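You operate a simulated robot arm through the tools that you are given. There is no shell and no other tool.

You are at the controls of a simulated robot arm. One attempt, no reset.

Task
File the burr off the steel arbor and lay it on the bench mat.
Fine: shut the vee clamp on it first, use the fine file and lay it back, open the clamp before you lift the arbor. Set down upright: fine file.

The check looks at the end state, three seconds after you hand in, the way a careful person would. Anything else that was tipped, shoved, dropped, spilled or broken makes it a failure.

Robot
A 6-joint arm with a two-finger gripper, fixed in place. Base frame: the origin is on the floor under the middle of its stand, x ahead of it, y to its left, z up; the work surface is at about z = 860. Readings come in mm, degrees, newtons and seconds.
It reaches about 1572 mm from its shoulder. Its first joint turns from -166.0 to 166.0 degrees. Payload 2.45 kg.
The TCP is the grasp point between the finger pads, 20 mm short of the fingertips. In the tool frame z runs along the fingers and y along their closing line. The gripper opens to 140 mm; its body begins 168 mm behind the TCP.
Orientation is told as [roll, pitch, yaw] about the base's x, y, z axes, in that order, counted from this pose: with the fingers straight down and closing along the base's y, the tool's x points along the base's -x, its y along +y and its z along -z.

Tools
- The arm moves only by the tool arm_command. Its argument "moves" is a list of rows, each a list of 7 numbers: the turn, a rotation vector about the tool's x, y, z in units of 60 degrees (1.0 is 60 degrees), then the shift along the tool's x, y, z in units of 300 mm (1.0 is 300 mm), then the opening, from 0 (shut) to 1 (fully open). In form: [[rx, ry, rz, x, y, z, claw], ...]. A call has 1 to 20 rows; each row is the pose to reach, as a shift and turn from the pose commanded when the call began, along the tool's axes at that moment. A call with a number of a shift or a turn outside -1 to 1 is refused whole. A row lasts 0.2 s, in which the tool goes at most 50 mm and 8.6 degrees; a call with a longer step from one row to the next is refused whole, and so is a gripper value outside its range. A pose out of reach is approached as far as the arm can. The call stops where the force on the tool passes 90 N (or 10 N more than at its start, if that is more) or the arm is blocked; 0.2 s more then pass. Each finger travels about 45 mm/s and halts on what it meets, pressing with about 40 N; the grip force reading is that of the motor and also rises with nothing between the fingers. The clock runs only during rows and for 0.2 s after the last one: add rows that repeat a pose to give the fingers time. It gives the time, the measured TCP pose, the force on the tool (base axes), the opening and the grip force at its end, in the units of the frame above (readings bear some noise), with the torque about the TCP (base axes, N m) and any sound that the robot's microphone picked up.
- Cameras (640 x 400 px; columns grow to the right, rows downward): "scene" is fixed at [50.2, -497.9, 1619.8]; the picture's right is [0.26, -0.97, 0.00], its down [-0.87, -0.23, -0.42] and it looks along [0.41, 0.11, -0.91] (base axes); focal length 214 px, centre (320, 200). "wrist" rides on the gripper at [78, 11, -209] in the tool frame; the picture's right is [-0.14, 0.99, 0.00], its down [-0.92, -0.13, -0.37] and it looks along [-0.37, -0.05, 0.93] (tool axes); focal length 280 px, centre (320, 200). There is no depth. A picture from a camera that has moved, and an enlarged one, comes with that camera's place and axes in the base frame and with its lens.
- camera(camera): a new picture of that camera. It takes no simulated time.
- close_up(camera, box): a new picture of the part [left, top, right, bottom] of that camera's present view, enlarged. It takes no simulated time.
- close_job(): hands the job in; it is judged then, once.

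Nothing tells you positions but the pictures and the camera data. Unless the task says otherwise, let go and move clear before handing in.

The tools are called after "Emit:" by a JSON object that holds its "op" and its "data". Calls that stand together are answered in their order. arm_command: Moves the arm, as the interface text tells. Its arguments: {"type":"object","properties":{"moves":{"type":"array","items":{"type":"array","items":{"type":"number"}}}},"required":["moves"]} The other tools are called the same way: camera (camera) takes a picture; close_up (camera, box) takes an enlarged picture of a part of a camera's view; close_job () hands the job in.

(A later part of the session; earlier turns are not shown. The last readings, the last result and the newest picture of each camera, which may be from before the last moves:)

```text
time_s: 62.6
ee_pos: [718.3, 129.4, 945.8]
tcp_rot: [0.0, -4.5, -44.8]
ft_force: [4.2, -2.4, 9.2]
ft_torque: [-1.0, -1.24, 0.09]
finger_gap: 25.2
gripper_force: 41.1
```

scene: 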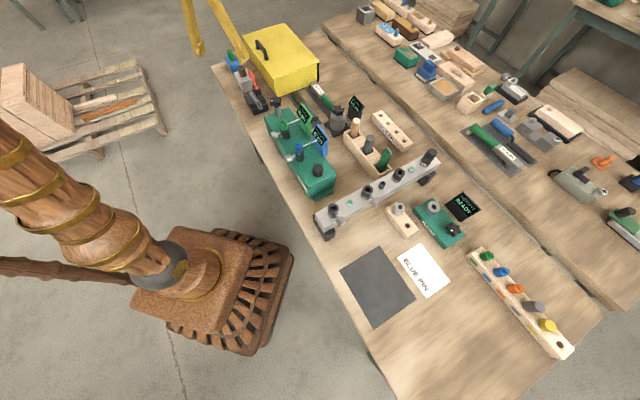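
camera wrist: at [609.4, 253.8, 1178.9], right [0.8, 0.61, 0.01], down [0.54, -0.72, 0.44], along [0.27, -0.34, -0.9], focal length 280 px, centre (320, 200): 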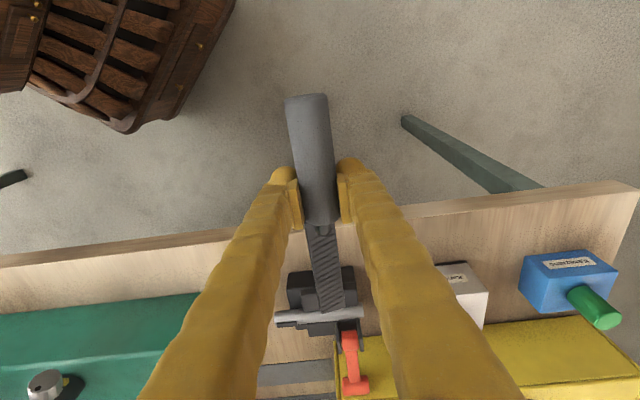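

About 12 N of contact now at the burr. I make several strokes along it.

Emit:
{"op": "arm_command", "data": {"moves": [[0, 0, 0, 0, 0.02, 0, 0.05], [0, 0, 0, 0, 0.04, 0, 0.05], [0, 0, 0, 0, 0.02, 0, 0.05], [0, 0, 0, 0, -0.005, 0, 0.05], [0, 0, 0, 0, -0.03, 0, 0.05], [0, 0, 0, 0, -0.055, 0, 0.05], [0, 0, 0, 0, -0.03, 0, 0.05], [0, 0, 0, 0, -0.005, 0, 0.05], [0, 0, 0, 0, 0.02, 0, 0.05], [0, 0, 0, 0, 0.04, 0, 0.05], [0, 0, 0, 0, 0.02, 0, 0.05], [0, 0, 0, 0, -0.005, 0, 0.05], [0, 0, 0, 0, -0.03, 0, 0.05], [0, 0, 0, 0, -0.055, 0, 0.05], [0, 0, 0, 0, -0.03, 0, 0.05], [0, 0, 0, 0, -0.005, 0, 0.05], [0, 0, 0, 0, 0, 0, 0.05]]}}

Emit:
{"op": "close_up", "data": {"camera": "wrist", "box": [270, 230, 370, 330]}}

Emit:
{"op": "close_up", "data": {"camera": "scene", "box": [235, 70, 285, 115]}}

```text
time_s: 66.2
ee_pos: [717.3, 131.6, 946.5]
tcp_rot: [0.2, -4.5, -44.8]
ft_force: [0.0, 1.2, -2.6]
ft_torque: [0.18, 0.16, -0.04]
finger_gap: 25.1
gripper_force: 39.8
```

```text
4.00 times, centred on (320, 280) of wrist
camera zoom: at [658.2, 205.9, 1147.2], right [0.8, 0.61, 0.01], down [0.54, -0.72, 0.44], along [0.27, -0.34, -0.9], focal length 1122 px, centre (320, -120)
```

zoom: 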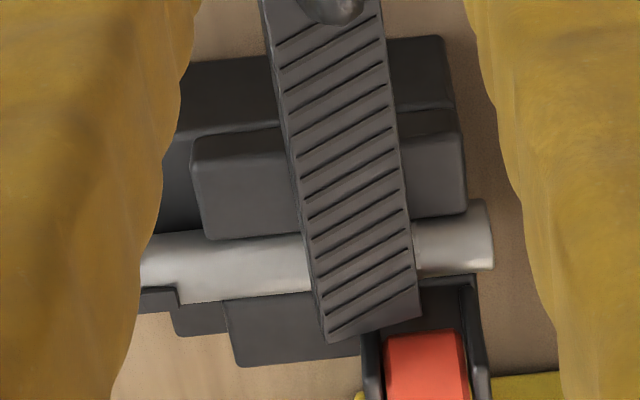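

```text
8.89 times, centred on (260, 92) of scene
camera zoom: at [50.2, -497.9, 1619.8], right [0.26, -0.97, 0.0], down [-0.87, -0.23, -0.42], along [0.41, 0.11, -0.91], focal length 1906 px, centre (853, 1156)
```

zoom: 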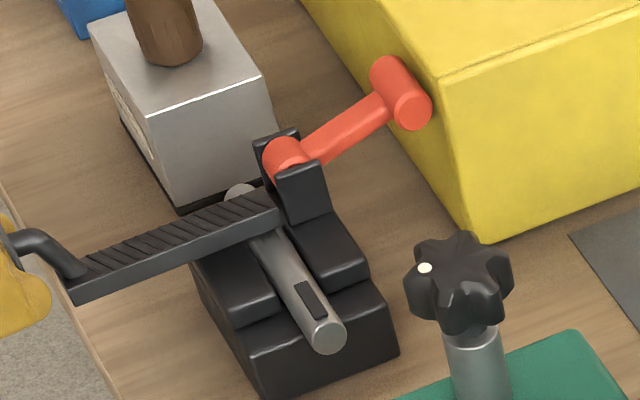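

The file has pivoted up slightly in the grip, which relieves the contact. I back off again to inspect the burr.

Emit:
{"op": "arm_command", "data": {"moves": [[0, 0, 0, -0.003, 0, -0.03, 0.05], [0, 0, 0, -0.005, 0, -0.06, 0.05], [0, 0, 0, 0.1, 0, -0.1, 0.05], [0, 0, 0, 0.22, 0, -0.12, 0.05], [0, 0, 0, 0.25, 0, -0.12, 0.05]]}}

Emit:
{"op": "close_up", "data": {"camera": "wrist", "box": [325, 295, 365, 330]}}

Emit:
{"op": "close_up", "data": {"camera": "scene", "box": [248, 84, 268, 104]}}

```text
time_s: 67.4
ee_pos: [663.2, 188.3, 975.7]
tcp_rot: [0.1, -4.5, -44.9]
ft_force: [-0.2, -0.8, -2.0]
ft_torque: [0.19, 0.16, 0.01]
finger_gap: 25.2
gripper_force: 40.5
```

```text
11.43 times, centred on (345, 312) of wrist
camera zoom: at [603.6, 261.9, 1177.6], right [0.8, 0.61, 0.01], down [0.54, -0.72, 0.44], along [0.27, -0.34, -0.9], focal length 3204 px, centre (34, -1086)
```

zoom: 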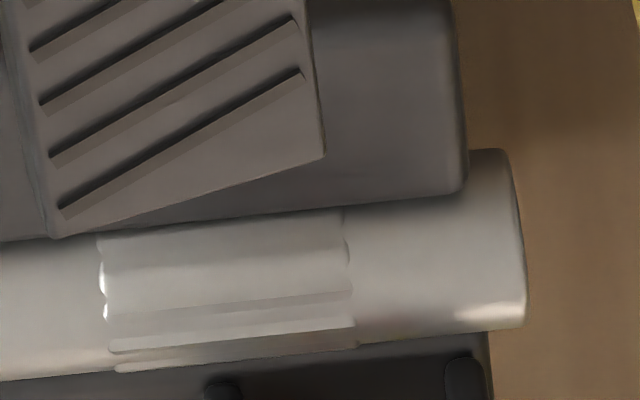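

```text
16.00 times, centred on (258, 94) of scene
camera zoom: at [50.2, -497.9, 1619.8], right [0.26, -0.97, 0.0], down [-0.87, -0.23, -0.42], along [0.41, 0.11, -0.91], focal length 3432 px, centre (1312, 1896)
```

zoom: 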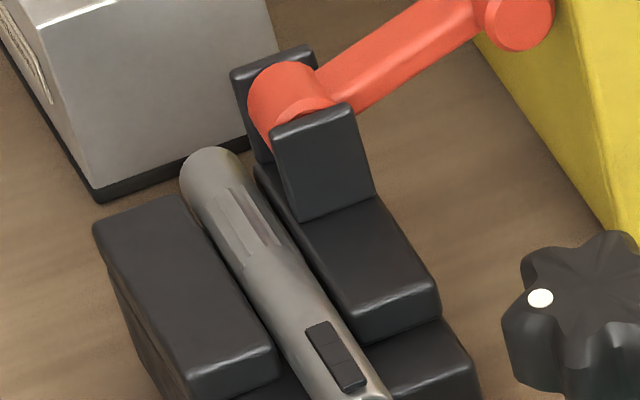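

The burr patch looks unchanged, and pressing at the blade's tip pivots the file. A better set-up is to bring the file in along the base -y direction (handle on the open side), so the blade's root half bears on the burr with long strokes past the bracket's corner; I rotate and move there, staying high.

Emit:
{"op": "arm_command", "data": {"moves": [[0.0098, 0, 0.1246, -0.076, 0.037, -0.06, 0.05], [0.0196, 0, 0.2492, -0.151, 0.074, -0.06, 0.05], [0.0295, 0, 0.3738, -0.227, 0.112, -0.05, 0.05], [0.0393, 0, 0.4985, -0.302, 0.149, -0.04, 0.05], [0.0491, 0, 0.6231, -0.378, 0.186, -0.025, 0.05], [0.0589, 0, 0.7477, -0.453, 0.223, -0.011, 0.05], [0.0589, 0, 0.7477, -0.453, 0.223, -0.011, 0.05]]}}

Emit:
{"op": "camera", "data": {"camera": "wrist"}}

Emit:
{"op": "close_up", "data": {"camera": "wrist", "box": [240, 180, 400, 340]}}

Emit:
{"op": "close_up", "data": {"camera": "scene", "box": [215, 60, 295, 120]}}

```text
time_s: 69.0
ee_pos: [806.6, 137.2, 988.8]
tcp_rot: [0.0, -4.4, -89.8]
ft_force: [0.2, 0.2, -2.8]
ft_torque: [0.22, 0.0, 0.02]
finger_gap: 25.0
gripper_force: 40.0
```

```text
taken
camera wrist: at [818.4, 233.0, 1190.6], right [0.99, -0.14, 0.01], down [-0.13, -0.89, 0.44], along [-0.05, -0.44, -0.9], focal length 280 px, centre (320, 200)
```

wrist: 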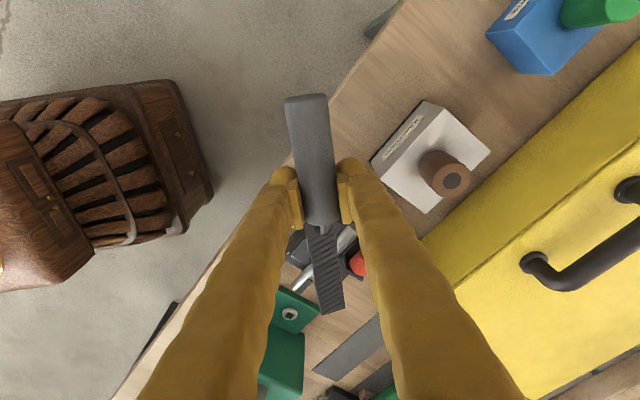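

```text
2.50 times, centred on (320, 260) of wrist
camera zoom: at [818.4, 233.0, 1190.6], right [0.99, -0.14, 0.01], down [-0.13, -0.89, 0.44], along [-0.05, -0.44, -0.9], focal length 701 px, centre (320, 50)
```

zoom: 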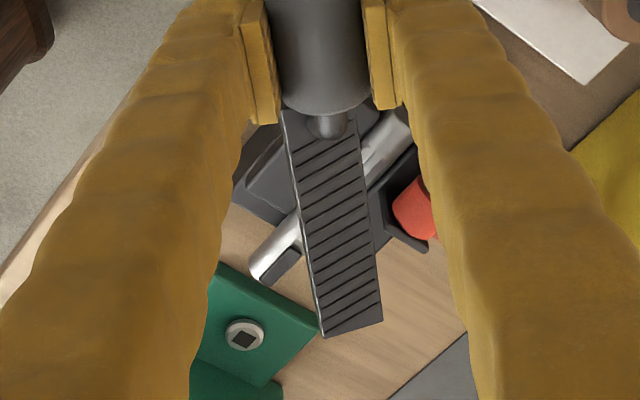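

```text
6.67 times, centred on (255, 90) of scene
camera zoom: at [50.2, -497.9, 1619.8], right [0.26, -0.97, 0.0], down [-0.87, -0.23, -0.42], along [0.41, 0.11, -0.91], focal length 1430 px, centre (753, 933)
```

zoom: 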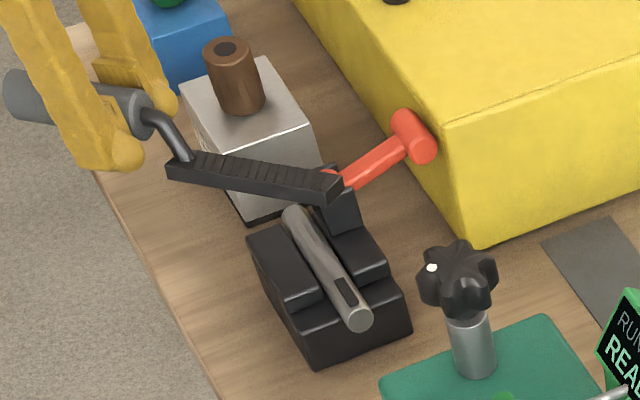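

Blade axis is at x ≈ 802, parallel to y, about 3–4 mm clear of the bracket's corner. I move slightly forward and lower to just above contact.

Emit:
{"op": "arm_command", "data": {"moves": [[0, 0, 0, -0.02, -0.005, 0.05, 0.05], [0, 0, 0, -0.04, -0.005, 0.1, 0.05], [0, 0, 0, -0.0565, -0.005, 0.127, 0.05], [0, 0, 0, -0.0565, -0.005, 0.134, 0.05], [0, 0, 0, -0.0565, -0.005, 0.134, 0.05]]}}

Emit:
{"op": "close_up", "data": {"camera": "wrist", "box": [240, 180, 400, 340]}}

Emit:
{"op": "close_up", "data": {"camera": "scene", "box": [225, 65, 285, 115]}}

```text
time_s: 70.2
ee_pos: [804.1, 118.4, 950.5]
tcp_rot: [0.0, -4.4, -89.9]
ft_force: [0.0, -0.5, -3.0]
ft_torque: [0.24, -0.03, -0.02]
finger_gap: 25.0
gripper_force: 39.3
```

```text
2.50 times, centred on (320, 260) of wrist
camera zoom: at [815.9, 212.9, 1152.3], right [0.99, -0.13, 0.01], down [-0.13, -0.89, 0.44], along [-0.05, -0.44, -0.9], focal length 701 px, centre (320, 50)
```

zoom: 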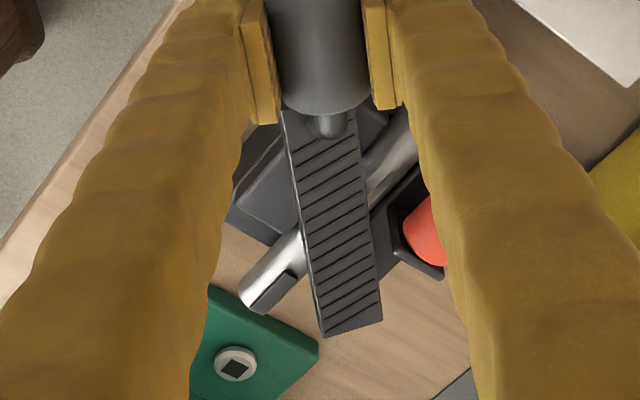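

```text
8.00 times, centred on (255, 90) of scene
camera zoom: at [50.2, -497.9, 1619.8], right [0.26, -0.97, 0.0], down [-0.87, -0.23, -0.42], along [0.41, 0.11, -0.91], focal length 1716 px, centre (840, 1080)
```

zoom: 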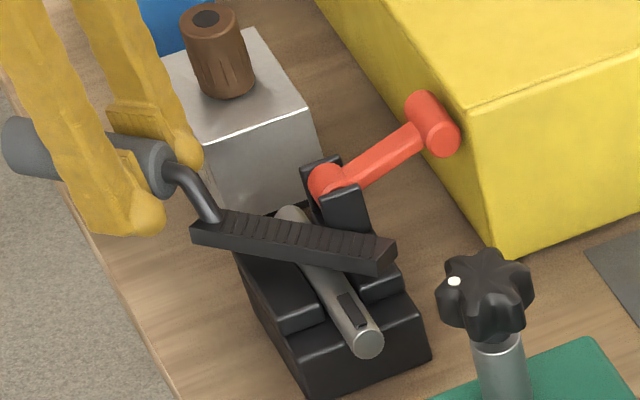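

Good placement: the blade crosses the arbor right at the burr beside the bracket. I lower 3–4 mm to touch.

Emit:
{"op": "arm_command", "data": {"moves": [[0, 0, 0, 0.0004, 0.003, 0.005, 0.05], [0, 0, 0, 0.0008, 0.003, 0.01, 0.05], [0, 0, 0, 0.001, 0.003, 0.012, 0.05], [0, 0, 0, 0.001, 0.003, 0.012, 0.05]]}}

```text
time_s: 71.2
ee_pos: [803.8, 117.1, 948.5]
tcp_rot: [-0.1, -4.5, -89.9]
ft_force: [0.2, 0.1, -3.2]
ft_torque: [0.21, -0.03, -0.01]
finger_gap: 25.1
gripper_force: 40.0
```

Emit:
{"op": "arm_command", "data": {"moves": [[0, 0, 0, 0.0004, 0, 0.005, 0.05], [0, 0, 0, 0.0006, 0, 0.008, 0.05], [0, 0, 0, 0.0006, 0, 0.008, 0.05]]}}

```text
time_s: 72.0
ee_pos: [805.5, 118.6, 946.3]
tcp_rot: [0.1, -4.5, -89.8]
ft_force: [-4.7, 0.1, 18.0]
ft_torque: [-1.6, 0.0, -0.38]
finger_gap: 25.2
gripper_force: 40.0
```

Firm contact of about 21 N right at the burr's place. I now make long strokes along the file's length over it.

Emit:
{"op": "arm_command", "data": {"moves": [[0, 0, 0, -0.03, 0, 0.0023, 0.05], [0, 0, 0, -0.06, 0, 0.0046, 0.05], [0, 0, 0, -0.09, 0, 0.0069, 0.05], [0, 0, 0, -0.12, 0, 0.0092, 0.05], [0, 0, 0, -0.09, 0, 0.0069, 0.05], [0, 0, 0, -0.06, 0, 0.0046, 0.05], [0, 0, 0, -0.03, 0, 0.0023, 0.05], [0, 0, 0, 0, 0, 0, 0.05], [0, 0, 0, 0.03, 0, -0.0023, 0.05], [0, 0, 0, 0, 0, 0, 0.05]]}}

Emit:
{"op": "close_up", "data": {"camera": "scene", "box": [225, 65, 285, 115]}}

Emit:
{"op": "close_up", "data": {"camera": "wrist", "box": [240, 180, 400, 340]}}

```text
time_s: 74.2
ee_pos: [806.0, 118.4, 945.1]
tcp_rot: [0.0, -4.4, -89.9]
ft_force: [0.8, 1.2, -2.8]
ft_torque: [0.23, -0.04, 0.02]
finger_gap: 25.2
gripper_force: 40.5
```

```text
8.00 times, centred on (255, 90) of scene
camera zoom: at [50.2, -497.9, 1619.8], right [0.26, -0.97, 0.0], down [-0.87, -0.23, -0.42], along [0.41, 0.11, -0.91], focal length 1716 px, centre (840, 1080)
```

zoom: 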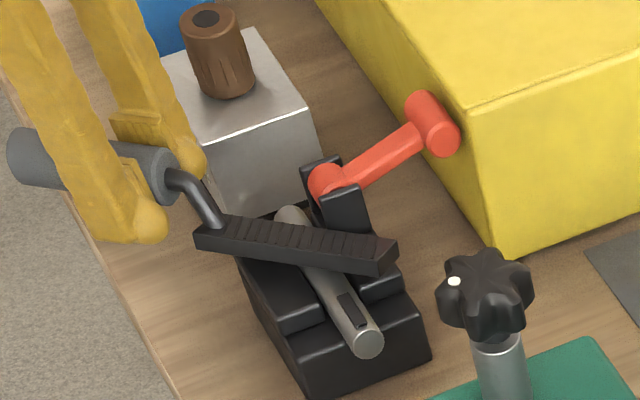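

```text
2.50 times, centred on (320, 260) of wrist
camera zoom: at [816.2, 212.9, 1147.1], right [0.99, -0.13, 0.01], down [-0.13, -0.89, 0.44], along [-0.05, -0.44, -0.9], focal length 701 px, centre (320, 50)
```

zoom: 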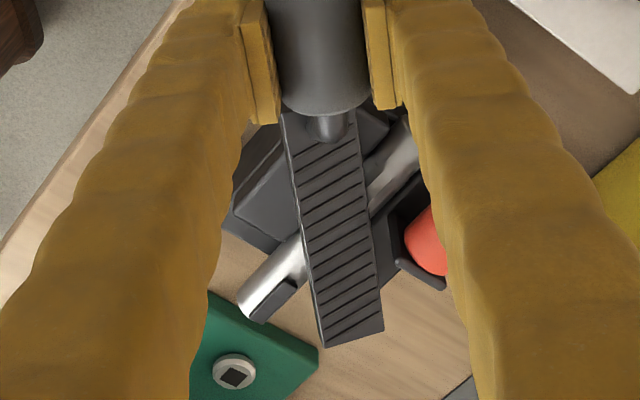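

The contact eased again because the file pivots in the grip. I look closely at the exposed part of the burr beside the blade.

Emit:
{"op": "close_up", "data": {"camera": "wrist", "box": [325, 210, 365, 250]}}

Emit:
{"op": "close_up", "data": {"camera": "scene", "box": [250, 85, 270, 105]}}

```text
10.00 times, centred on (345, 230) of wrist
camera zoom: at [816.2, 212.9, 1147.1], right [0.99, -0.13, 0.01], down [-0.13, -0.89, 0.44], along [-0.05, -0.44, -0.9], focal length 2804 px, centre (70, -100)
```

zoom: 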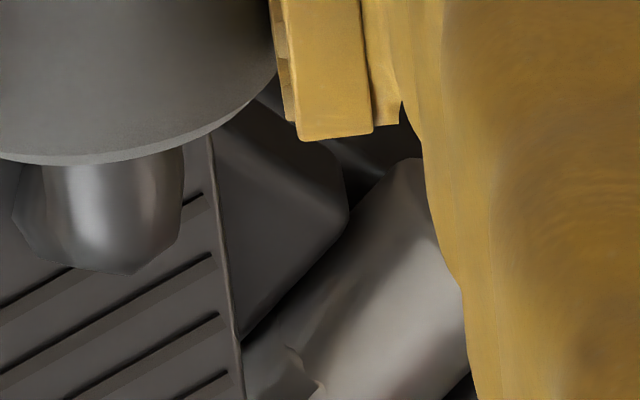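

```text
16.00 times, centred on (260, 95) of scene
camera zoom: at [50.2, -497.9, 1619.8], right [0.26, -0.97, 0.0], down [-0.87, -0.23, -0.42], along [0.41, 0.11, -0.91], focal length 3432 px, centre (1280, 1880)
```

zoom: 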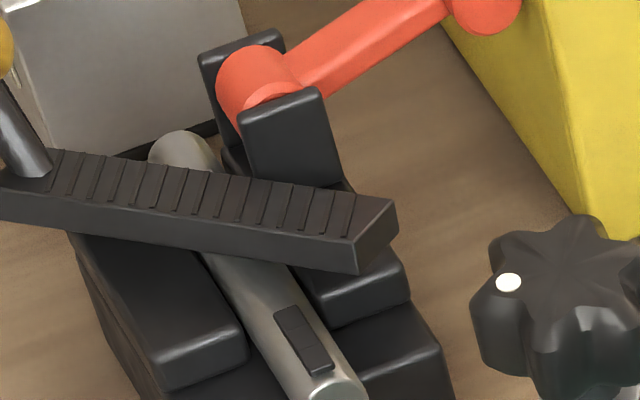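

The ridge is still there. I stroke again while gradually tilting the tool nose-down, to hold pressure on the burr as the file yields.

Emit:
{"op": "arm_command", "data": {"moves": [[0, 0.02, 0, 0, 0, 0, 0.05], [0, 0.033, 0, 0, 0, 0, 0.05], [0, 0.038, 0, -0.03, 0, 0.0023, 0.05], [0, 0.043, 0, -0.06, 0, 0.0046, 0.05], [0, 0.048, 0, -0.09, 0, 0.0069, 0.05], [0, 0.053, 0, -0.12, 0, 0.0092, 0.05], [0, 0.057, 0, -0.09, 0, 0.0069, 0.05], [0, 0.061, 0, -0.06, 0, 0.0046, 0.05], [0, 0.065, 0, -0.03, 0, 0.0023, 0.05], [0, 0.069, 0, 0, 0, 0, 0.05]]}}

Emit:
{"op": "close_up", "data": {"camera": "scene", "box": [225, 65, 285, 115]}}

Emit:
{"op": "close_up", "data": {"camera": "wrist", "box": [240, 180, 400, 340]}}

```text
time_s: 76.4
ee_pos: [804.4, 118.8, 945.3]
tcp_rot: [0.0, -0.3, -89.9]
ft_force: [0.0, -0.1, -3.5]
ft_torque: [0.24, -0.05, -0.01]
finger_gap: 25.1
gripper_force: 39.7
```

```text
8.00 times, centred on (255, 90) of scene
camera zoom: at [50.2, -497.9, 1619.8], right [0.26, -0.97, 0.0], down [-0.87, -0.23, -0.42], along [0.41, 0.11, -0.91], focal length 1716 px, centre (840, 1080)
```

zoom: 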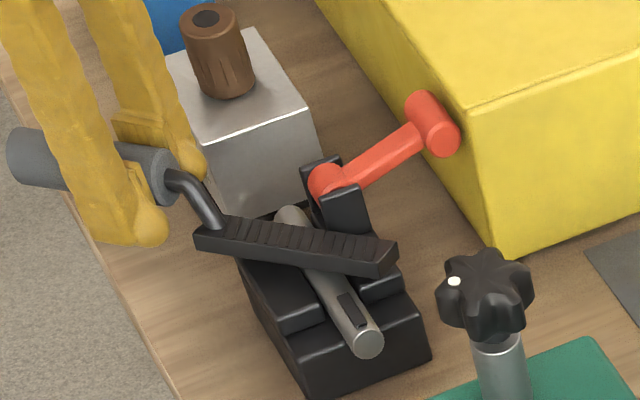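

```text
2.50 times, centred on (320, 260) of wrist
camera zoom: at [816.2, 198.4, 1152.4], right [0.99, -0.14, 0.0], down [-0.13, -0.92, 0.37], along [-0.05, -0.37, -0.93], focal length 701 px, centre (320, 50)
```

zoom: 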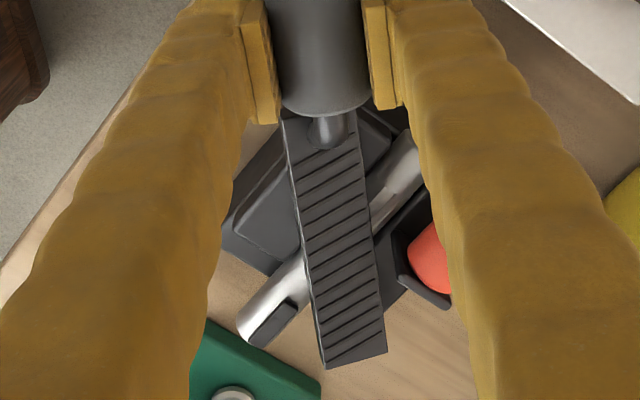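

No contact remains at the end of that cycle. I do a forward half-stroke with a little more tilt and read the force there.

Emit:
{"op": "arm_command", "data": {"moves": [[0, 0.015, 0, 0, 0, 0, 0.05], [0, 0.025, 0, 0, 0, 0, 0.05], [0, 0.028, 0, -0.015, 0, 0, 0.05]]}}

```text
time_s: 77.2
ee_pos: [804.5, 114.1, 945.2]
tcp_rot: [0.2, 1.3, -89.9]
ft_force: [1.4, 8.7, 22.5]
ft_torque: [-1.64, -0.22, 0.17]
finger_gap: 25.4
gripper_force: 40.4
```

Contact is back (26 N, with 9 N of drag from the file's teeth). I push the stroke forward and read again.

Emit:
{"op": "arm_command", "data": {"moves": [[0, 0, 0, -0.03, 0, 0, 0.05], [0, 0, 0, -0.06, 0, 0, 0.05], [0, 0, 0, -0.09, 0, 0, 0.05], [0, 0, 0, -0.12, 0, 0, 0.05]]}}

```text
time_s: 78.2
ee_pos: [804.2, 77.4, 944.6]
tcp_rot: [0.2, 1.4, -89.9]
ft_force: [1.4, 12.5, 37.7]
ft_torque: [-1.28, -0.29, 0.16]
finger_gap: 25.3
gripper_force: 39.7
```

Strong contact (about 40 N) with the blade's root on the burr. I make repeated strokes in this range.

Emit:
{"op": "arm_command", "data": {"moves": [[0, 0, 0, 0.03, 0, 0, 0.05], [0, 0, 0, 0.06, 0, 0, 0.05], [0, 0, 0, 0.09, 0, 0, 0.05], [0, 0, 0, 0.11, 0, 0, 0.05], [0, 0, 0, 0.08, 0, 0, 0.05], [0, 0, 0, 0.05, 0, 0, 0.05], [0, 0, 0, 0.02, 0, 0, 0.05], [0, 0, 0, 0, 0, 0, 0.05], [0, 0, 0, 0.03, 0, 0, 0.05], [0, 0, 0, 0.06, 0, 0, 0.05], [0, 0, 0, 0.09, 0, 0, 0.05], [0, 0, 0, 0.11, 0, 0, 0.05], [0, 0, 0, 0.08, 0, 0, 0.05], [0, 0, 0, 0.05, 0, 0, 0.05], [0, 0, 0, 0.02, 0, 0, 0.05], [0, 0, 0, 0, 0, 0, 0.05]]}}

Emit:
{"op": "close_up", "data": {"camera": "scene", "box": [225, 65, 285, 115]}}

Emit:
{"op": "close_up", "data": {"camera": "wrist", "box": [300, 190, 380, 270]}}

```text
time_s: 81.6
ee_pos: [804.4, 76.0, 944.2]
tcp_rot: [0.1, 1.4, -89.9]
ft_force: [0.3, 2.1, 4.2]
ft_torque: [-0.08, -0.09, 0.06]
finger_gap: 25.0
gripper_force: 40.6
```

```text
8.00 times, centred on (255, 90) of scene
camera zoom: at [50.2, -497.9, 1619.8], right [0.26, -0.97, 0.0], down [-0.87, -0.23, -0.42], along [0.41, 0.11, -0.91], focal length 1716 px, centre (840, 1080)
```

zoom: 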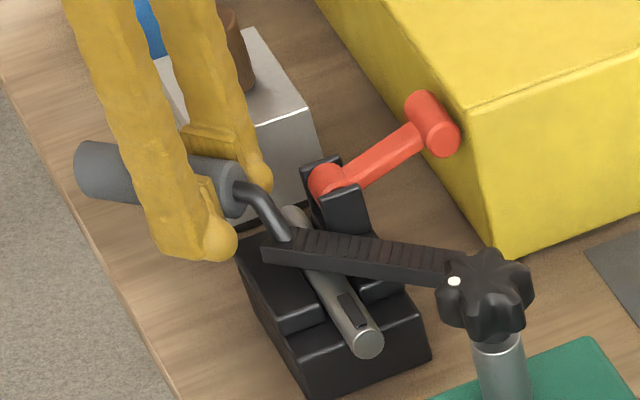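

```text
5.00 times, centred on (340, 230) of wrist
camera zoom: at [815.9, 150.1, 1154.4], right [0.99, -0.14, 0.0], down [-0.13, -0.93, 0.35], along [-0.05, -0.34, -0.94], focal length 1402 px, centre (220, 50)
```

zoom: 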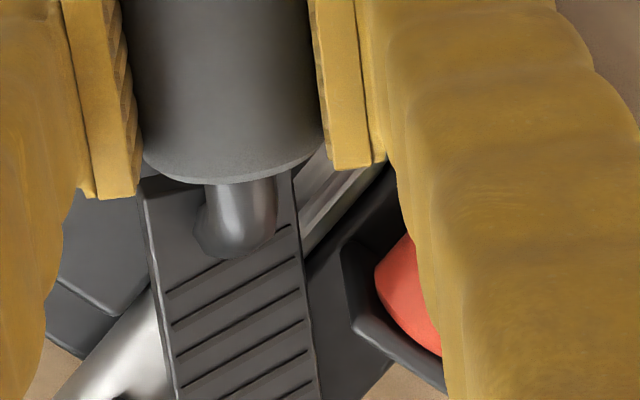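

Force has fallen to about 7 N at the same height, so either material or file gave way. I press about 1 mm lower and do another set of strokes.

Emit:
{"op": "arm_command", "data": {"moves": [[0, 0.008, 0, 0, 0, 0.0025, 0.05], [0, 0.008, 0, 0.03, 0, 0.0025, 0.05], [0, 0.01, 0, 0.06, 0, 0.0025, 0.05], [0, 0.012, 0, 0.09, 0, 0.0025, 0.05], [0, 0.014, 0, 0.11, 0, 0.0025, 0.05], [0, 0.014, 0, 0.08, 0, 0.003, 0.05], [0, 0.014, 0, 0.05, 0, 0.003, 0.05], [0, 0.014, 0, 0.02, 0, 0.0035, 0.05], [0, 0.014, 0, 0, 0, 0.0035, 0.05], [0, 0.016, 0, 0.03, 0, 0.004, 0.05], [0, 0.018, 0, 0.06, 0, 0.004, 0.05], [0, 0.02, 0, 0.09, 0, 0.004, 0.05], [0, 0.022, 0, 0.11, 0, 0.004, 0.05], [0, 0.022, 0, 0.08, 0, 0.0045, 0.05], [0, 0.022, 0, 0.05, 0, 0.0045, 0.05], [0, 0.022, 0, 0.02, 0, 0.005, 0.05], [0, 0.022, 0, 0, 0, 0.005, 0.05]]}}

Emit:
{"op": "close_up", "data": {"camera": "scene", "box": [225, 65, 285, 115]}}

```text
time_s: 85.2
ee_pos: [805.3, 77.2, 942.7]
tcp_rot: [0.2, 2.7, -89.8]
ft_force: [3.6, 16.3, 40.9]
ft_torque: [-1.38, -0.38, 0.24]
finger_gap: 25.3
gripper_force: 40.0
```

```text
8.00 times, centred on (255, 90) of scene
camera zoom: at [50.2, -497.9, 1619.8], right [0.26, -0.97, 0.0], down [-0.87, -0.23, -0.42], along [0.41, 0.11, -0.91], focal length 1716 px, centre (840, 1080)
```

zoom: 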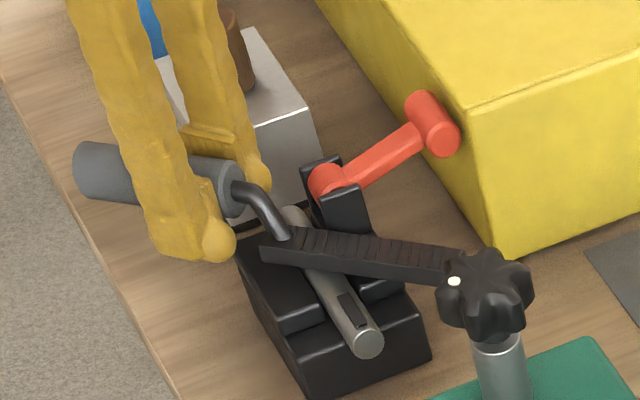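

Still about 40 N of contact and 16 N of drag at the end. I lift and back off along the file's axis to inspect the burr.

Emit:
{"op": "arm_command", "data": {"moves": [[0, 0, 0, 0, 0, -0.02, 0.05], [0, 0, 0, 0, 0, -0.1, 0.05], [0, 0, 0, 0.1, 0, -0.15, 0.05], [0, 0, 0, 0.25, 0, -0.18, 0.05], [0, 0, 0, 0.4, 0, -0.18, 0.05], [0, 0, 0, 0.5, 0, -0.18, 0.05]]}}

Emit:
{"op": "close_up", "data": {"camera": "scene", "box": [248, 84, 268, 104]}}

Emit:
{"op": "camera", "data": {"camera": "wrist"}}

```text
time_s: 86.6
ee_pos: [804.3, 225.2, 1005.2]
tcp_rot: [0.0, 2.7, -89.9]
ft_force: [0.2, 0.4, -3.0]
ft_torque: [0.25, -0.06, 0.01]
finger_gap: 25.2
gripper_force: 39.4
```

```text
16.00 times, centred on (258, 94) of scene
camera zoom: at [50.2, -497.9, 1619.8], right [0.26, -0.97, 0.0], down [-0.87, -0.23, -0.42], along [0.41, 0.11, -0.91], focal length 3432 px, centre (1312, 1896)
```

zoom: 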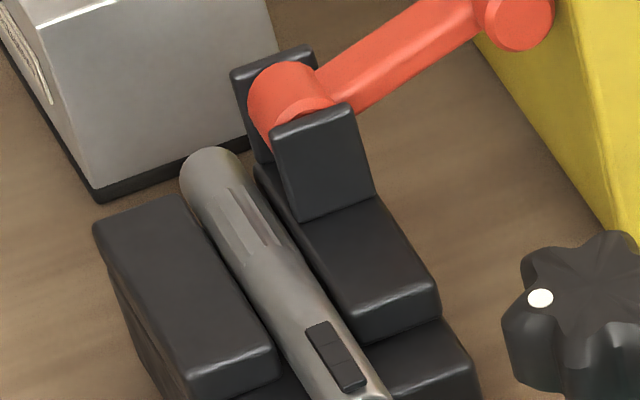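

```text
taken
camera wrist: at [815.8, 293.8, 1216.2], right [0.99, -0.13, -0.01], down [-0.13, -0.94, 0.32], along [-0.05, -0.32, -0.95], focal length 280 px, centre (320, 200)
```

wrist: 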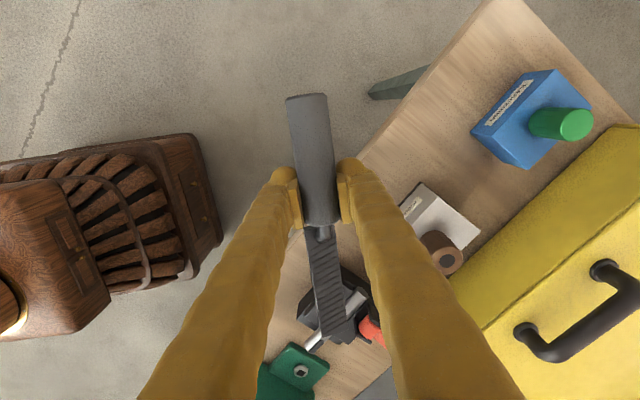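

I zoom on the part of the arbor visible beside the blade to see the burr's shape now.

Emit:
{"op": "close_up", "data": {"camera": "wrist", "box": [335, 275, 385, 325]}}

Emit:
{"op": "close_up", "data": {"camera": "scene", "box": [251, 86, 265, 98]}}

```text
8.00 times, centred on (360, 300) of wrist
camera zoom: at [815.8, 293.8, 1216.2], right [0.99, -0.13, -0.01], down [-0.13, -0.94, 0.32], along [-0.05, -0.32, -0.95], focal length 2243 px, centre (0, -600)
```

zoom: 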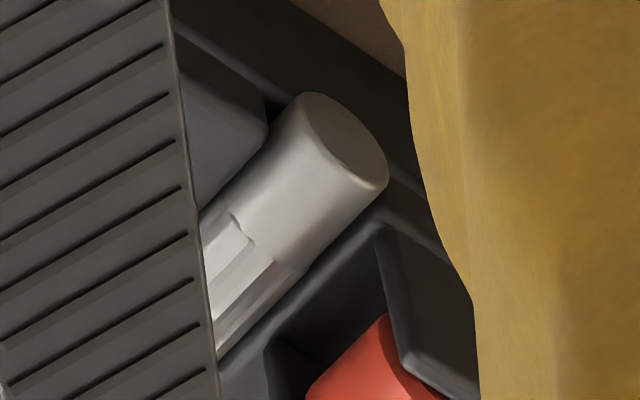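

```text
16.00 times, centred on (258, 92) of scene
camera zoom: at [50.2, -497.9, 1619.8], right [0.26, -0.97, 0.0], down [-0.87, -0.23, -0.42], along [0.41, 0.11, -0.91], focal length 3432 px, centre (1312, 1928)
```

zoom: 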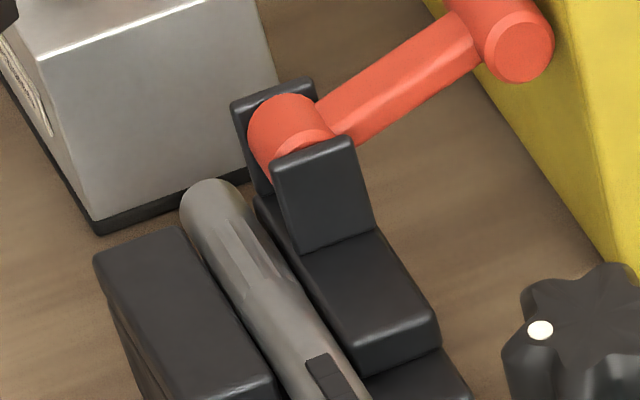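

The raised strips are still visible at the far end of the burr. I return and make longer, level strokes; first I touch down at the rear of the stroke and read the force.

Emit:
{"op": "arm_command", "data": {"moves": [[0, 0, 0, -0.13, 0, 0.02, 0.05], [0, 0, 0, -0.26, 0, 0.05, 0.05], [0, 0, 0, -0.39, 0, 0.1, 0.05], [0, 0, 0, -0.39, 0, 0.155, 0.05], [0, 0, 0, -0.39, 0, 0.175, 0.05], [0, 0, 0, -0.39, 0, 0.185, 0.05], [0, 0, 0, -0.39, 0, 0.185, 0.05]]}}

```text
time_s: 88.2
ee_pos: [803.6, 110.9, 942.8]
tcp_rot: [0.0, 2.7, -89.8]
ft_force: [0.4, 0.0, -3.1]
ft_torque: [0.24, -0.06, -0.01]
finger_gap: 25.0
gripper_force: 39.4
```

No contact at the rear: the blade is nose-up by about 5°. I tilt the tool nose-down to bring the blade flat onto the burr.

Emit:
{"op": "arm_command", "data": {"moves": [[0, 0.02, 0, 0, 0, 0, 0.05], [0, 0.04, 0, 0, 0, 0, 0.05], [0, 0.05, 0, 0, 0, 0, 0.05], [0, 0.05, 0, 0, 0, 0, 0.05]]}}

```text
time_s: 89.2
ee_pos: [803.6, 110.6, 942.8]
tcp_rot: [0.2, 5.7, -89.8]
ft_force: [2.7, 3.7, 20.1]
ft_torque: [-1.6, -0.28, 0.35]
finger_gap: 24.9
gripper_force: 40.5
```

About 23 N of flat contact. I run long strokes back and forth, following the blade's slope.

Emit:
{"op": "arm_command", "data": {"moves": [[0, 0, 0, -0.04, 0, -0.0052, 0.05], [0, 0, 0, -0.08, 0, -0.0103, 0.05], [0, 0, 0, -0.12, 0, -0.015, 0.05], [0, 0.002, 0, -0.08, 0, -0.0098, 0.05], [0, 0.004, 0, -0.04, 0, -0.0045, 0.05], [0, 0.006, 0, 0, 0, 0.001, 0.05], [0, 0.008, 0, 0.04, 0, 0.0062, 0.05], [0, 0.01, 0, 0.08, 0, 0.0115, 0.05], [0, 0.012, 0, 0.04, 0, 0.0065, 0.05], [0, 0.014, 0, 0, 0, 0.0015, 0.05], [0, 0.014, 0, -0.04, 0, -0.0035, 0.05], [0, 0.014, 0, -0.08, 0, -0.0085, 0.05], [0, 0.014, 0, -0.12, 0, -0.0135, 0.05], [0, 0.016, 0, -0.08, 0, -0.008, 0.05], [0, 0.018, 0, -0.04, 0, -0.003, 0.05], [0, 0.02, 0, 0, 0, 0.002, 0.05], [0, 0.022, 0, 0.04, 0, 0.0072, 0.05], [0, 0.024, 0, 0, 0, 0.0025, 0.05]]}}

Emit:
{"op": "close_up", "data": {"camera": "scene", "box": [225, 65, 285, 115]}}

Emit:
{"op": "close_up", "data": {"camera": "wrist", "box": [300, 190, 380, 270]}}

```text
time_s: 93.0
ee_pos: [805.1, 109.9, 943.1]
tcp_rot: [-0.1, 7.3, -89.8]
ft_force: [0.4, 4.2, 9.3]
ft_torque: [-0.59, -0.1, 0.06]
finger_gap: 25.0
gripper_force: 39.9
```

```text
8.00 times, centred on (255, 90) of scene
camera zoom: at [50.2, -497.9, 1619.8], right [0.26, -0.97, 0.0], down [-0.87, -0.23, -0.42], along [0.41, 0.11, -0.91], focal length 1716 px, centre (840, 1080)
```

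zoom: 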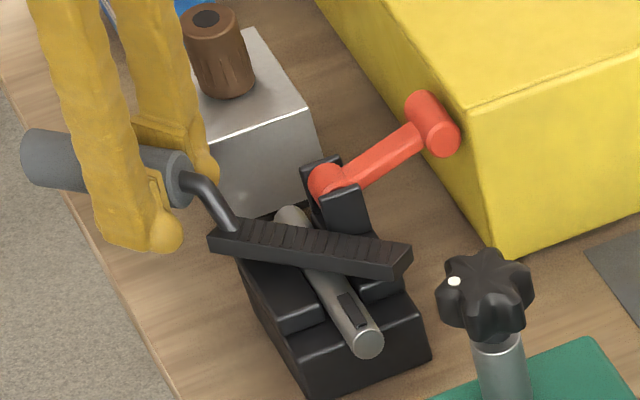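

```text
5.00 times, centred on (340, 230) of wrist
camera zoom: at [816.7, 162.5, 1159.3], right [0.99, -0.13, -0.02], down [-0.13, -0.96, 0.25], along [-0.05, -0.25, -0.97], focal length 1402 px, centre (220, 50)
```

zoom: 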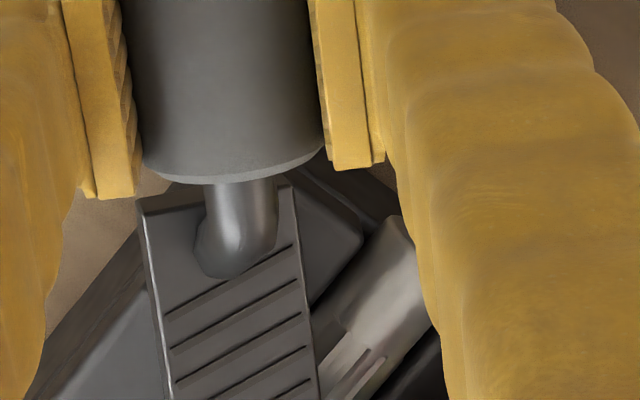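

Emit:
{"op": "close_up", "data": {"camera": "wrist", "box": [335, 235, 367, 275]}}

Emit:
{"op": "close_up", "data": {"camera": "scene", "box": [253, 88, 271, 104]}}

```text
10.00 times, centred on (351, 255) of wrist
camera zoom: at [816.7, 162.5, 1159.3], right [0.99, -0.13, -0.02], down [-0.13, -0.96, 0.25], along [-0.05, -0.25, -0.97], focal length 2804 px, centre (10, -350)
```

zoom: 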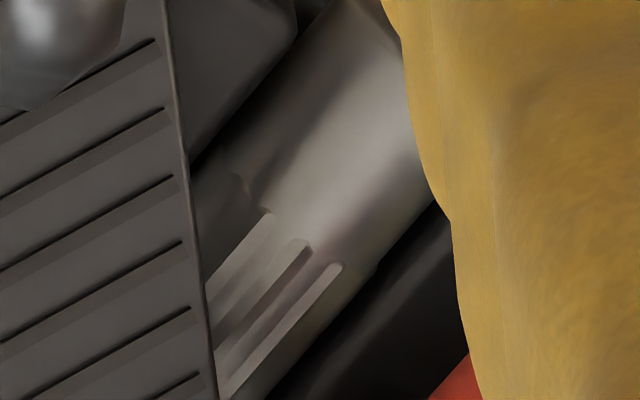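

```text
16.00 times, centred on (262, 96) of scene
camera zoom: at [50.2, -497.9, 1619.8], right [0.26, -0.97, 0.0], down [-0.87, -0.23, -0.42], along [0.41, 0.11, -0.91], focal length 3432 px, centre (1248, 1864)
```

zoom: 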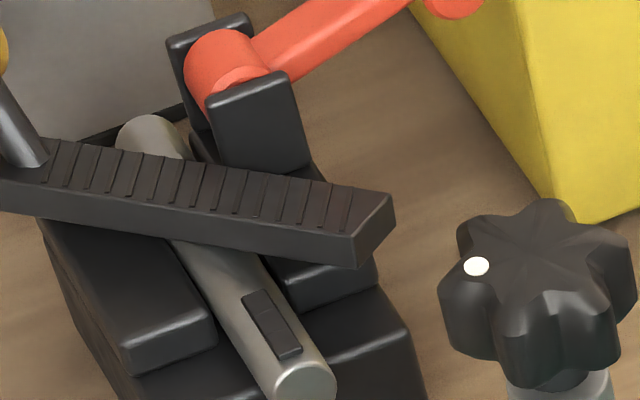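

The burr now shows as three thinner separate strips, so it is wearing down. I continue with more strokes under pressure.

Emit:
{"op": "arm_command", "data": {"moves": [[0, 0.006, 0, 0, 0, 0.001, 0.05], [0, 0.008, 0, -0.04, 0, -0.0053, 0.05], [0, 0.008, 0, -0.08, 0, -0.0116, 0.05], [0, 0.008, 0, -0.12, 0, -0.0178, 0.05], [0, 0.01, 0, -0.08, 0, -0.011, 0.05], [0, 0.012, 0, -0.04, 0, -0.0045, 0.05], [0, 0.014, 0, 0, 0, 0.002, 0.05], [0, 0.016, 0, 0.04, 0, 0.0083, 0.05], [0, 0.018, 0, 0, 0, 0.0025, 0.05], [0, 0.018, 0, -0.04, 0, -0.0038, 0.05], [0, 0.018, 0, -0.08, 0, -0.01, 0.05], [0, 0.018, 0, -0.12, 0, -0.016, 0.05], [0, 0.02, 0, -0.08, 0, -0.0095, 0.05], [0, 0.022, 0, -0.04, 0, -0.0033, 0.05], [0, 0.024, 0, 0, 0, 0.003, 0.05], [0, 0.026, 0, -0.04, 0, -0.003, 0.05], [0, 0.026, 0, -0.08, 0, -0.009, 0.05], [0, 0.026, 0, -0.12, 0, -0.015, 0.05]]}}

Emit:
{"op": "close_up", "data": {"camera": "wrist", "box": [300, 190, 380, 270]}}

```text
time_s: 96.8
ee_pos: [804.9, 75.0, 943.1]
tcp_rot: [0.1, 8.7, -89.9]
ft_force: [-0.3, 6.3, 18.1]
ft_torque: [-0.53, -0.13, 0.09]
finger_gap: 24.9
gripper_force: 40.0
```

```text
5.00 times, centred on (340, 230) of wrist
camera zoom: at [816.4, 120.7, 1160.2], right [0.99, -0.13, -0.02], down [-0.13, -0.97, 0.22], along [-0.05, -0.22, -0.97], focal length 1402 px, centre (220, 50)
```

zoom: 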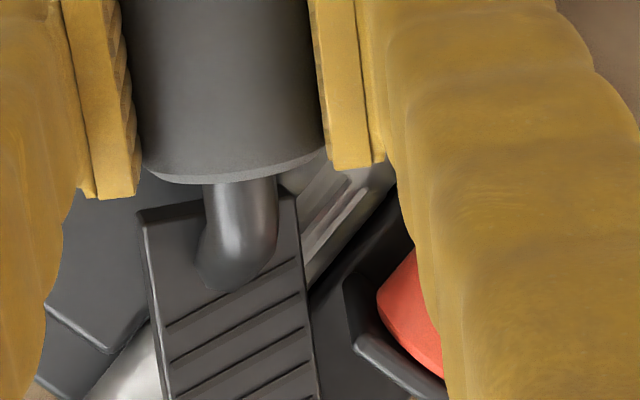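

Steady contact. I keep stroking through several more full cycles.

Emit:
{"op": "arm_command", "data": {"moves": [[0, 0.002, 0, 0.04, 0, 0.0073, 0.05], [0, 0.004, 0, 0.08, 0, 0.0146, 0.05], [0, 0.006, 0, 0.12, 0, 0.022, 0.05], [0, 0.006, 0, 0.08, 0, 0.0146, 0.05], [0, 0.006, 0, 0.04, 0, 0.0073, 0.05], [0, 0.006, 0, 0, 0, 0.001, 0.05], [0, 0.008, 0, 0.04, 0, 0.0083, 0.05], [0, 0.01, 0, 0.08, 0, 0.0156, 0.05], [0, 0.012, 0, 0.12, 0, 0.023, 0.05], [0, 0.012, 0, 0.08, 0, 0.0156, 0.05], [0, 0.012, 0, 0.04, 0, 0.0083, 0.05], [0, 0.012, 0, 0, 0, 0.002, 0.05], [0, 0.014, 0, 0.04, 0, 0.0093, 0.05], [0, 0.016, 0, 0.08, 0, 0.0166, 0.05], [0, 0.018, 0, 0.12, 0, 0.024, 0.05], [0, 0.018, 0, 0.08, 0, 0.0166, 0.05], [0, 0.018, 0, 0.04, 0, 0.0093, 0.05], [0, 0.018, 0, 0, 0, 0.003, 0.05]]}}

Emit:
{"op": "close_up", "data": {"camera": "wrist", "box": [300, 190, 380, 270]}}

```text
time_s: 100.6
ee_pos: [804.9, 74.4, 942.5]
tcp_rot: [0.0, 9.7, -89.9]
ft_force: [0.4, 7.4, 20.4]
ft_torque: [-0.67, -0.17, 0.09]
finger_gap: 25.3
gripper_force: 39.9
```

```text
5.00 times, centred on (340, 230) of wrist
camera zoom: at [816.0, 116.3, 1160.5], right [0.99, -0.13, -0.02], down [-0.13, -0.97, 0.21], along [-0.05, -0.2, -0.98], focal length 1402 px, centre (220, 50)
```

zoom: 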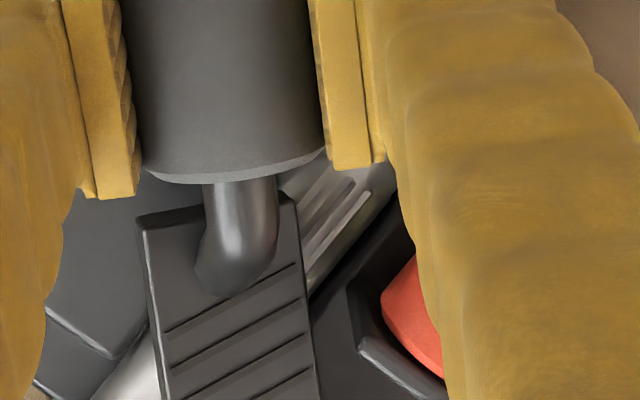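

The strips look slimmer again. I do another set of cycles.

Emit:
{"op": "arm_command", "data": {"moves": [[0, 0.002, 0, 0.04, 0, 0.0078, 0.05], [0, 0.004, 0, 0.08, 0, 0.0156, 0.05], [0, 0.006, 0, 0.12, 0, 0.0235, 0.05], [0, 0.006, 0, 0.08, 0, 0.0156, 0.05], [0, 0.006, 0, 0.04, 0, 0.0078, 0.05], [0, 0.006, 0, 0, 0, 0.001, 0.05], [0, 0.008, 0, 0.04, 0, 0.0088, 0.05], [0, 0.01, 0, 0.08, 0, 0.0166, 0.05], [0, 0.012, 0, 0.12, 0, 0.0245, 0.05], [0, 0.012, 0, 0.08, 0, 0.0166, 0.05], [0, 0.012, 0, 0.04, 0, 0.0088, 0.05], [0, 0.012, 0, 0, 0, 0.002, 0.05], [0, 0.014, 0, 0.04, 0, 0.0098, 0.05], [0, 0.016, 0, 0.08, 0, 0.0176, 0.05], [0, 0.018, 0, 0.12, 0, 0.0255, 0.05], [0, 0.018, 0, 0.08, 0, 0.0176, 0.05], [0, 0.018, 0, 0.04, 0, 0.0098, 0.05], [0, 0.018, 0, 0, 0, 0.003, 0.05]]}}

Emit:
{"op": "close_up", "data": {"camera": "wrist", "box": [325, 205, 365, 245]}}

Emit:
{"op": "close_up", "data": {"camera": "scene", "box": [225, 65, 285, 115]}}

```text
time_s: 104.4
ee_pos: [805.8, 75.3, 941.1]
tcp_rot: [0.1, 10.8, -89.8]
ft_force: [-0.2, 9.1, 23.9]
ft_torque: [-0.7, -0.12, 0.03]
finger_gap: 25.1
gripper_force: 40.3
```

```text
10.00 times, centred on (345, 225) of wrist
camera zoom: at [816.7, 113.0, 1160.3], right [0.99, -0.13, -0.02], down [-0.13, -0.97, 0.19], along [-0.05, -0.18, -0.98], focal length 2804 px, centre (70, -50)
```

zoom: 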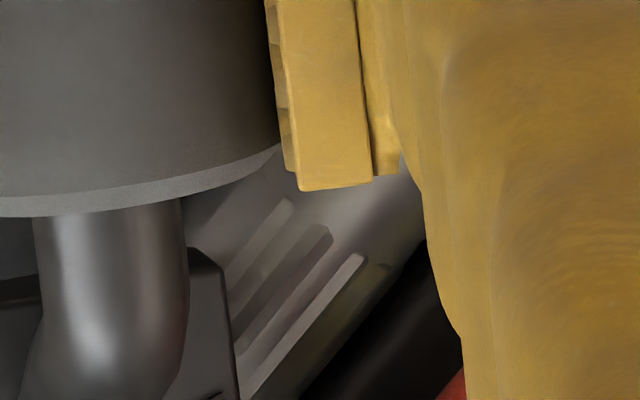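

```text
8.00 times, centred on (255, 90) of scene
camera zoom: at [50.2, -497.9, 1619.8], right [0.26, -0.97, 0.0], down [-0.87, -0.23, -0.42], along [0.41, 0.11, -0.91], focal length 1716 px, centre (840, 1080)
```

zoom: 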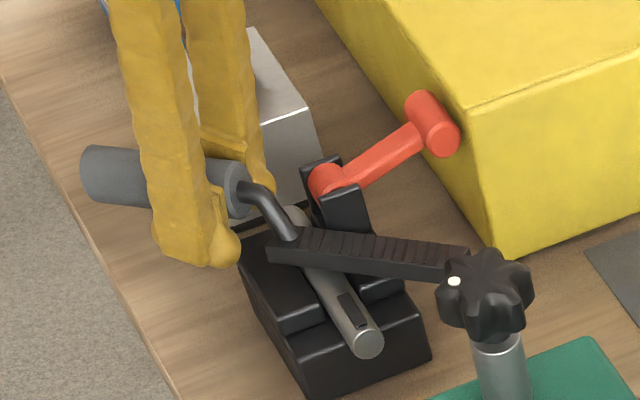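

Measured against earlier views the strips have shrunk from about 4 mm wide and touching to about 2.3 mm with gaps, so it is working. I press a bit more and keep going.

Emit:
{"op": "arm_command", "data": {"moves": [[0, 0.006, 0, 0, 0, 0.002, 0.05], [0, 0.01, 0, 0.045, 0, 0.0115, 0.05], [0, 0.014, 0, 0.09, 0, 0.021, 0.05], [0, 0.016, 0, 0.13, 0, 0.03, 0.05], [0, 0.016, 0, 0.09, 0, 0.022, 0.05], [0, 0.016, 0, 0.045, 0, 0.0125, 0.05], [0, 0.016, 0, 0, 0, 0.004, 0.05], [0, 0.018, 0, 0.045, 0, 0.013, 0.05], [0, 0.02, 0, 0.09, 0, 0.0225, 0.05], [0, 0.022, 0, 0.13, 0, 0.031, 0.05], [0, 0.022, 0, 0.09, 0, 0.023, 0.05], [0, 0.022, 0, 0.045, 0, 0.0135, 0.05], [0, 0.022, 0, 0, 0, 0.005, 0.05], [0, 0.024, 0, 0.045, 0, 0.014, 0.05], [0, 0.026, 0, 0.09, 0, 0.0235, 0.05], [0, 0.028, 0, 0.13, 0, 0.032, 0.05], [0, 0.028, 0, 0.09, 0, 0.024, 0.05], [0, 0.028, 0, 0.045, 0, 0.0145, 0.05], [0, 0.028, 0, 0, 0, 0.006, 0.05]]}}

Emit:
{"op": "close_up", "data": {"camera": "wrist", "box": [325, 205, 365, 245]}}

Emit:
{"op": "close_up", "data": {"camera": "scene", "box": [225, 65, 285, 115]}}

```text
time_s: 108.4
ee_pos: [804.7, 75.4, 939.0]
tcp_rot: [0.1, 12.6, -89.8]
ft_force: [-2.3, 15.5, 32.6]
ft_torque: [-0.99, -0.17, -0.02]
finger_gap: 25.1
gripper_force: 40.3
```

```text
10.00 times, centred on (345, 225) of wrist
camera zoom: at [816.6, 106.5, 1159.9], right [0.99, -0.13, -0.03], down [-0.12, -0.98, 0.16], along [-0.05, -0.15, -0.99], focal length 2804 px, centre (70, -50)
```

zoom: 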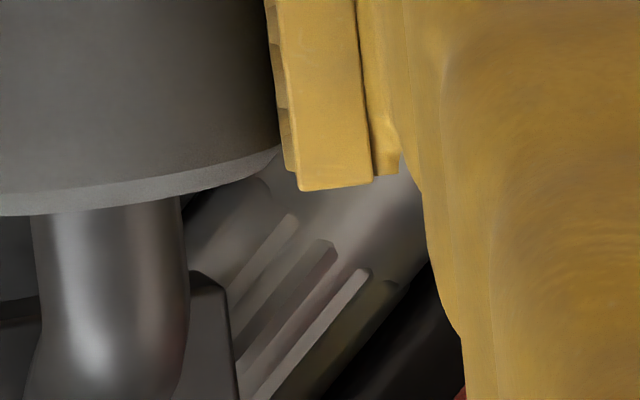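

```text
8.00 times, centred on (255, 90) of scene
camera zoom: at [50.2, -497.9, 1619.8], right [0.26, -0.97, 0.0], down [-0.87, -0.23, -0.42], along [0.41, 0.11, -0.91], focal length 1716 px, centre (840, 1080)
```

zoom: 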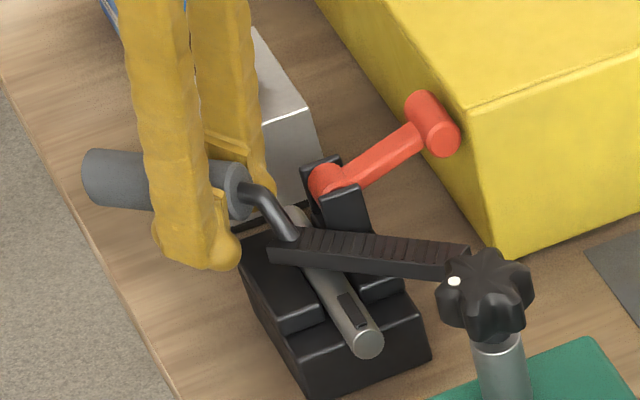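

I retract to inspect the whole burr again from the scene camera and the wrist.

Emit:
{"op": "arm_command", "data": {"moves": [[0, 0, 0, 0, 0, -0.03, 0.05], [0, 0, 0, 0, 0, -0.1, 0.05], [0, 0, 0, 0.1, 0, -0.15, 0.05], [0, 0, 0, 0.25, 0, -0.16, 0.05], [0, 0, 0, 0.4, 0, -0.16, 0.05], [0, 0, 0, 0.5, 0, -0.16, 0.05]]}}

Emit:
{"op": "close_up", "data": {"camera": "scene", "box": [248, 84, 268, 104]}}

Emit:
{"op": "close_up", "data": {"camera": "scene", "box": [251, 86, 265, 98]}}

Emit:
{"op": "camera", "data": {"camera": "wrist"}}

```text
time_s: 109.8
ee_pos: [805.3, 212.5, 1017.6]
tcp_rot: [0.0, 12.5, -90.0]
ft_force: [-0.7, 0.5, -2.4]
ft_torque: [0.26, -0.04, -0.02]
finger_gap: 25.0
gripper_force: 39.8
```

```text
16.00 times, centred on (258, 94) of scene
camera zoom: at [50.2, -497.9, 1619.8], right [0.26, -0.97, 0.0], down [-0.87, -0.23, -0.42], along [0.41, 0.11, -0.91], focal length 3432 px, centre (1312, 1896)
```

zoom: 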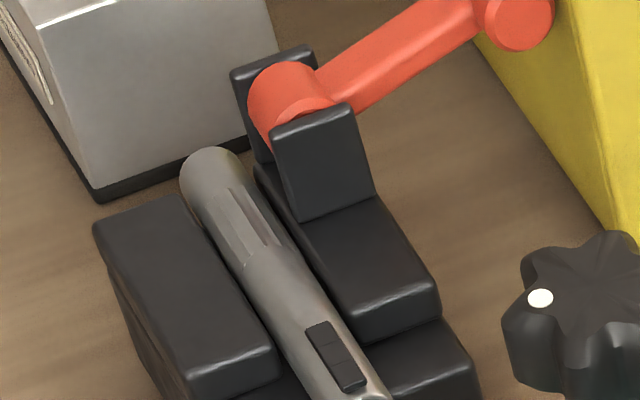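

```text
16.00 times, centred on (258, 92) of scene
camera zoom: at [50.2, -497.9, 1619.8], right [0.26, -0.97, 0.0], down [-0.87, -0.23, -0.42], along [0.41, 0.11, -0.91], focal length 3432 px, centre (1312, 1928)
```

zoom: 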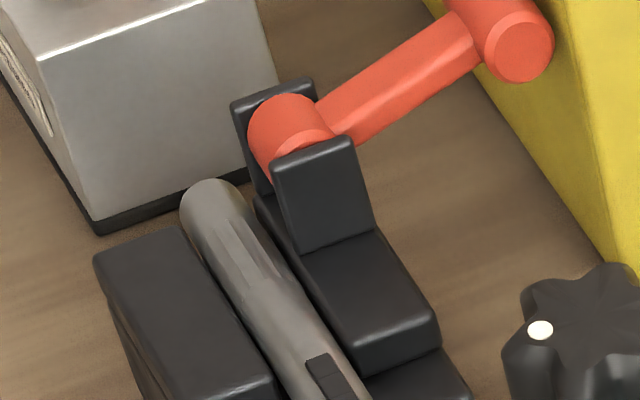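

```text
taken
camera wrist: at [817.0, 243.2, 1238.5], right [0.99, -0.13, -0.03], down [-0.13, -0.98, 0.16], along [-0.05, -0.15, -0.99], focal length 280 px, centre (320, 200)
```

wrist: 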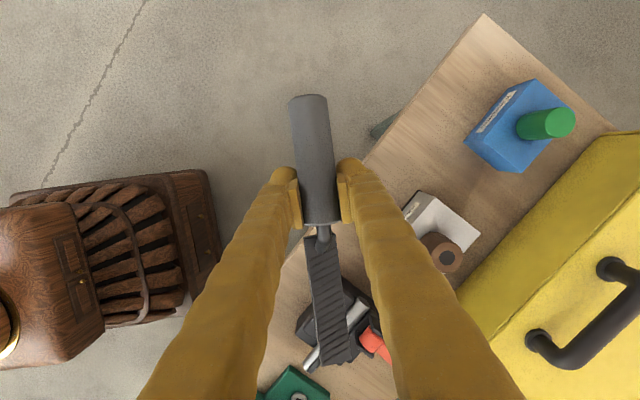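

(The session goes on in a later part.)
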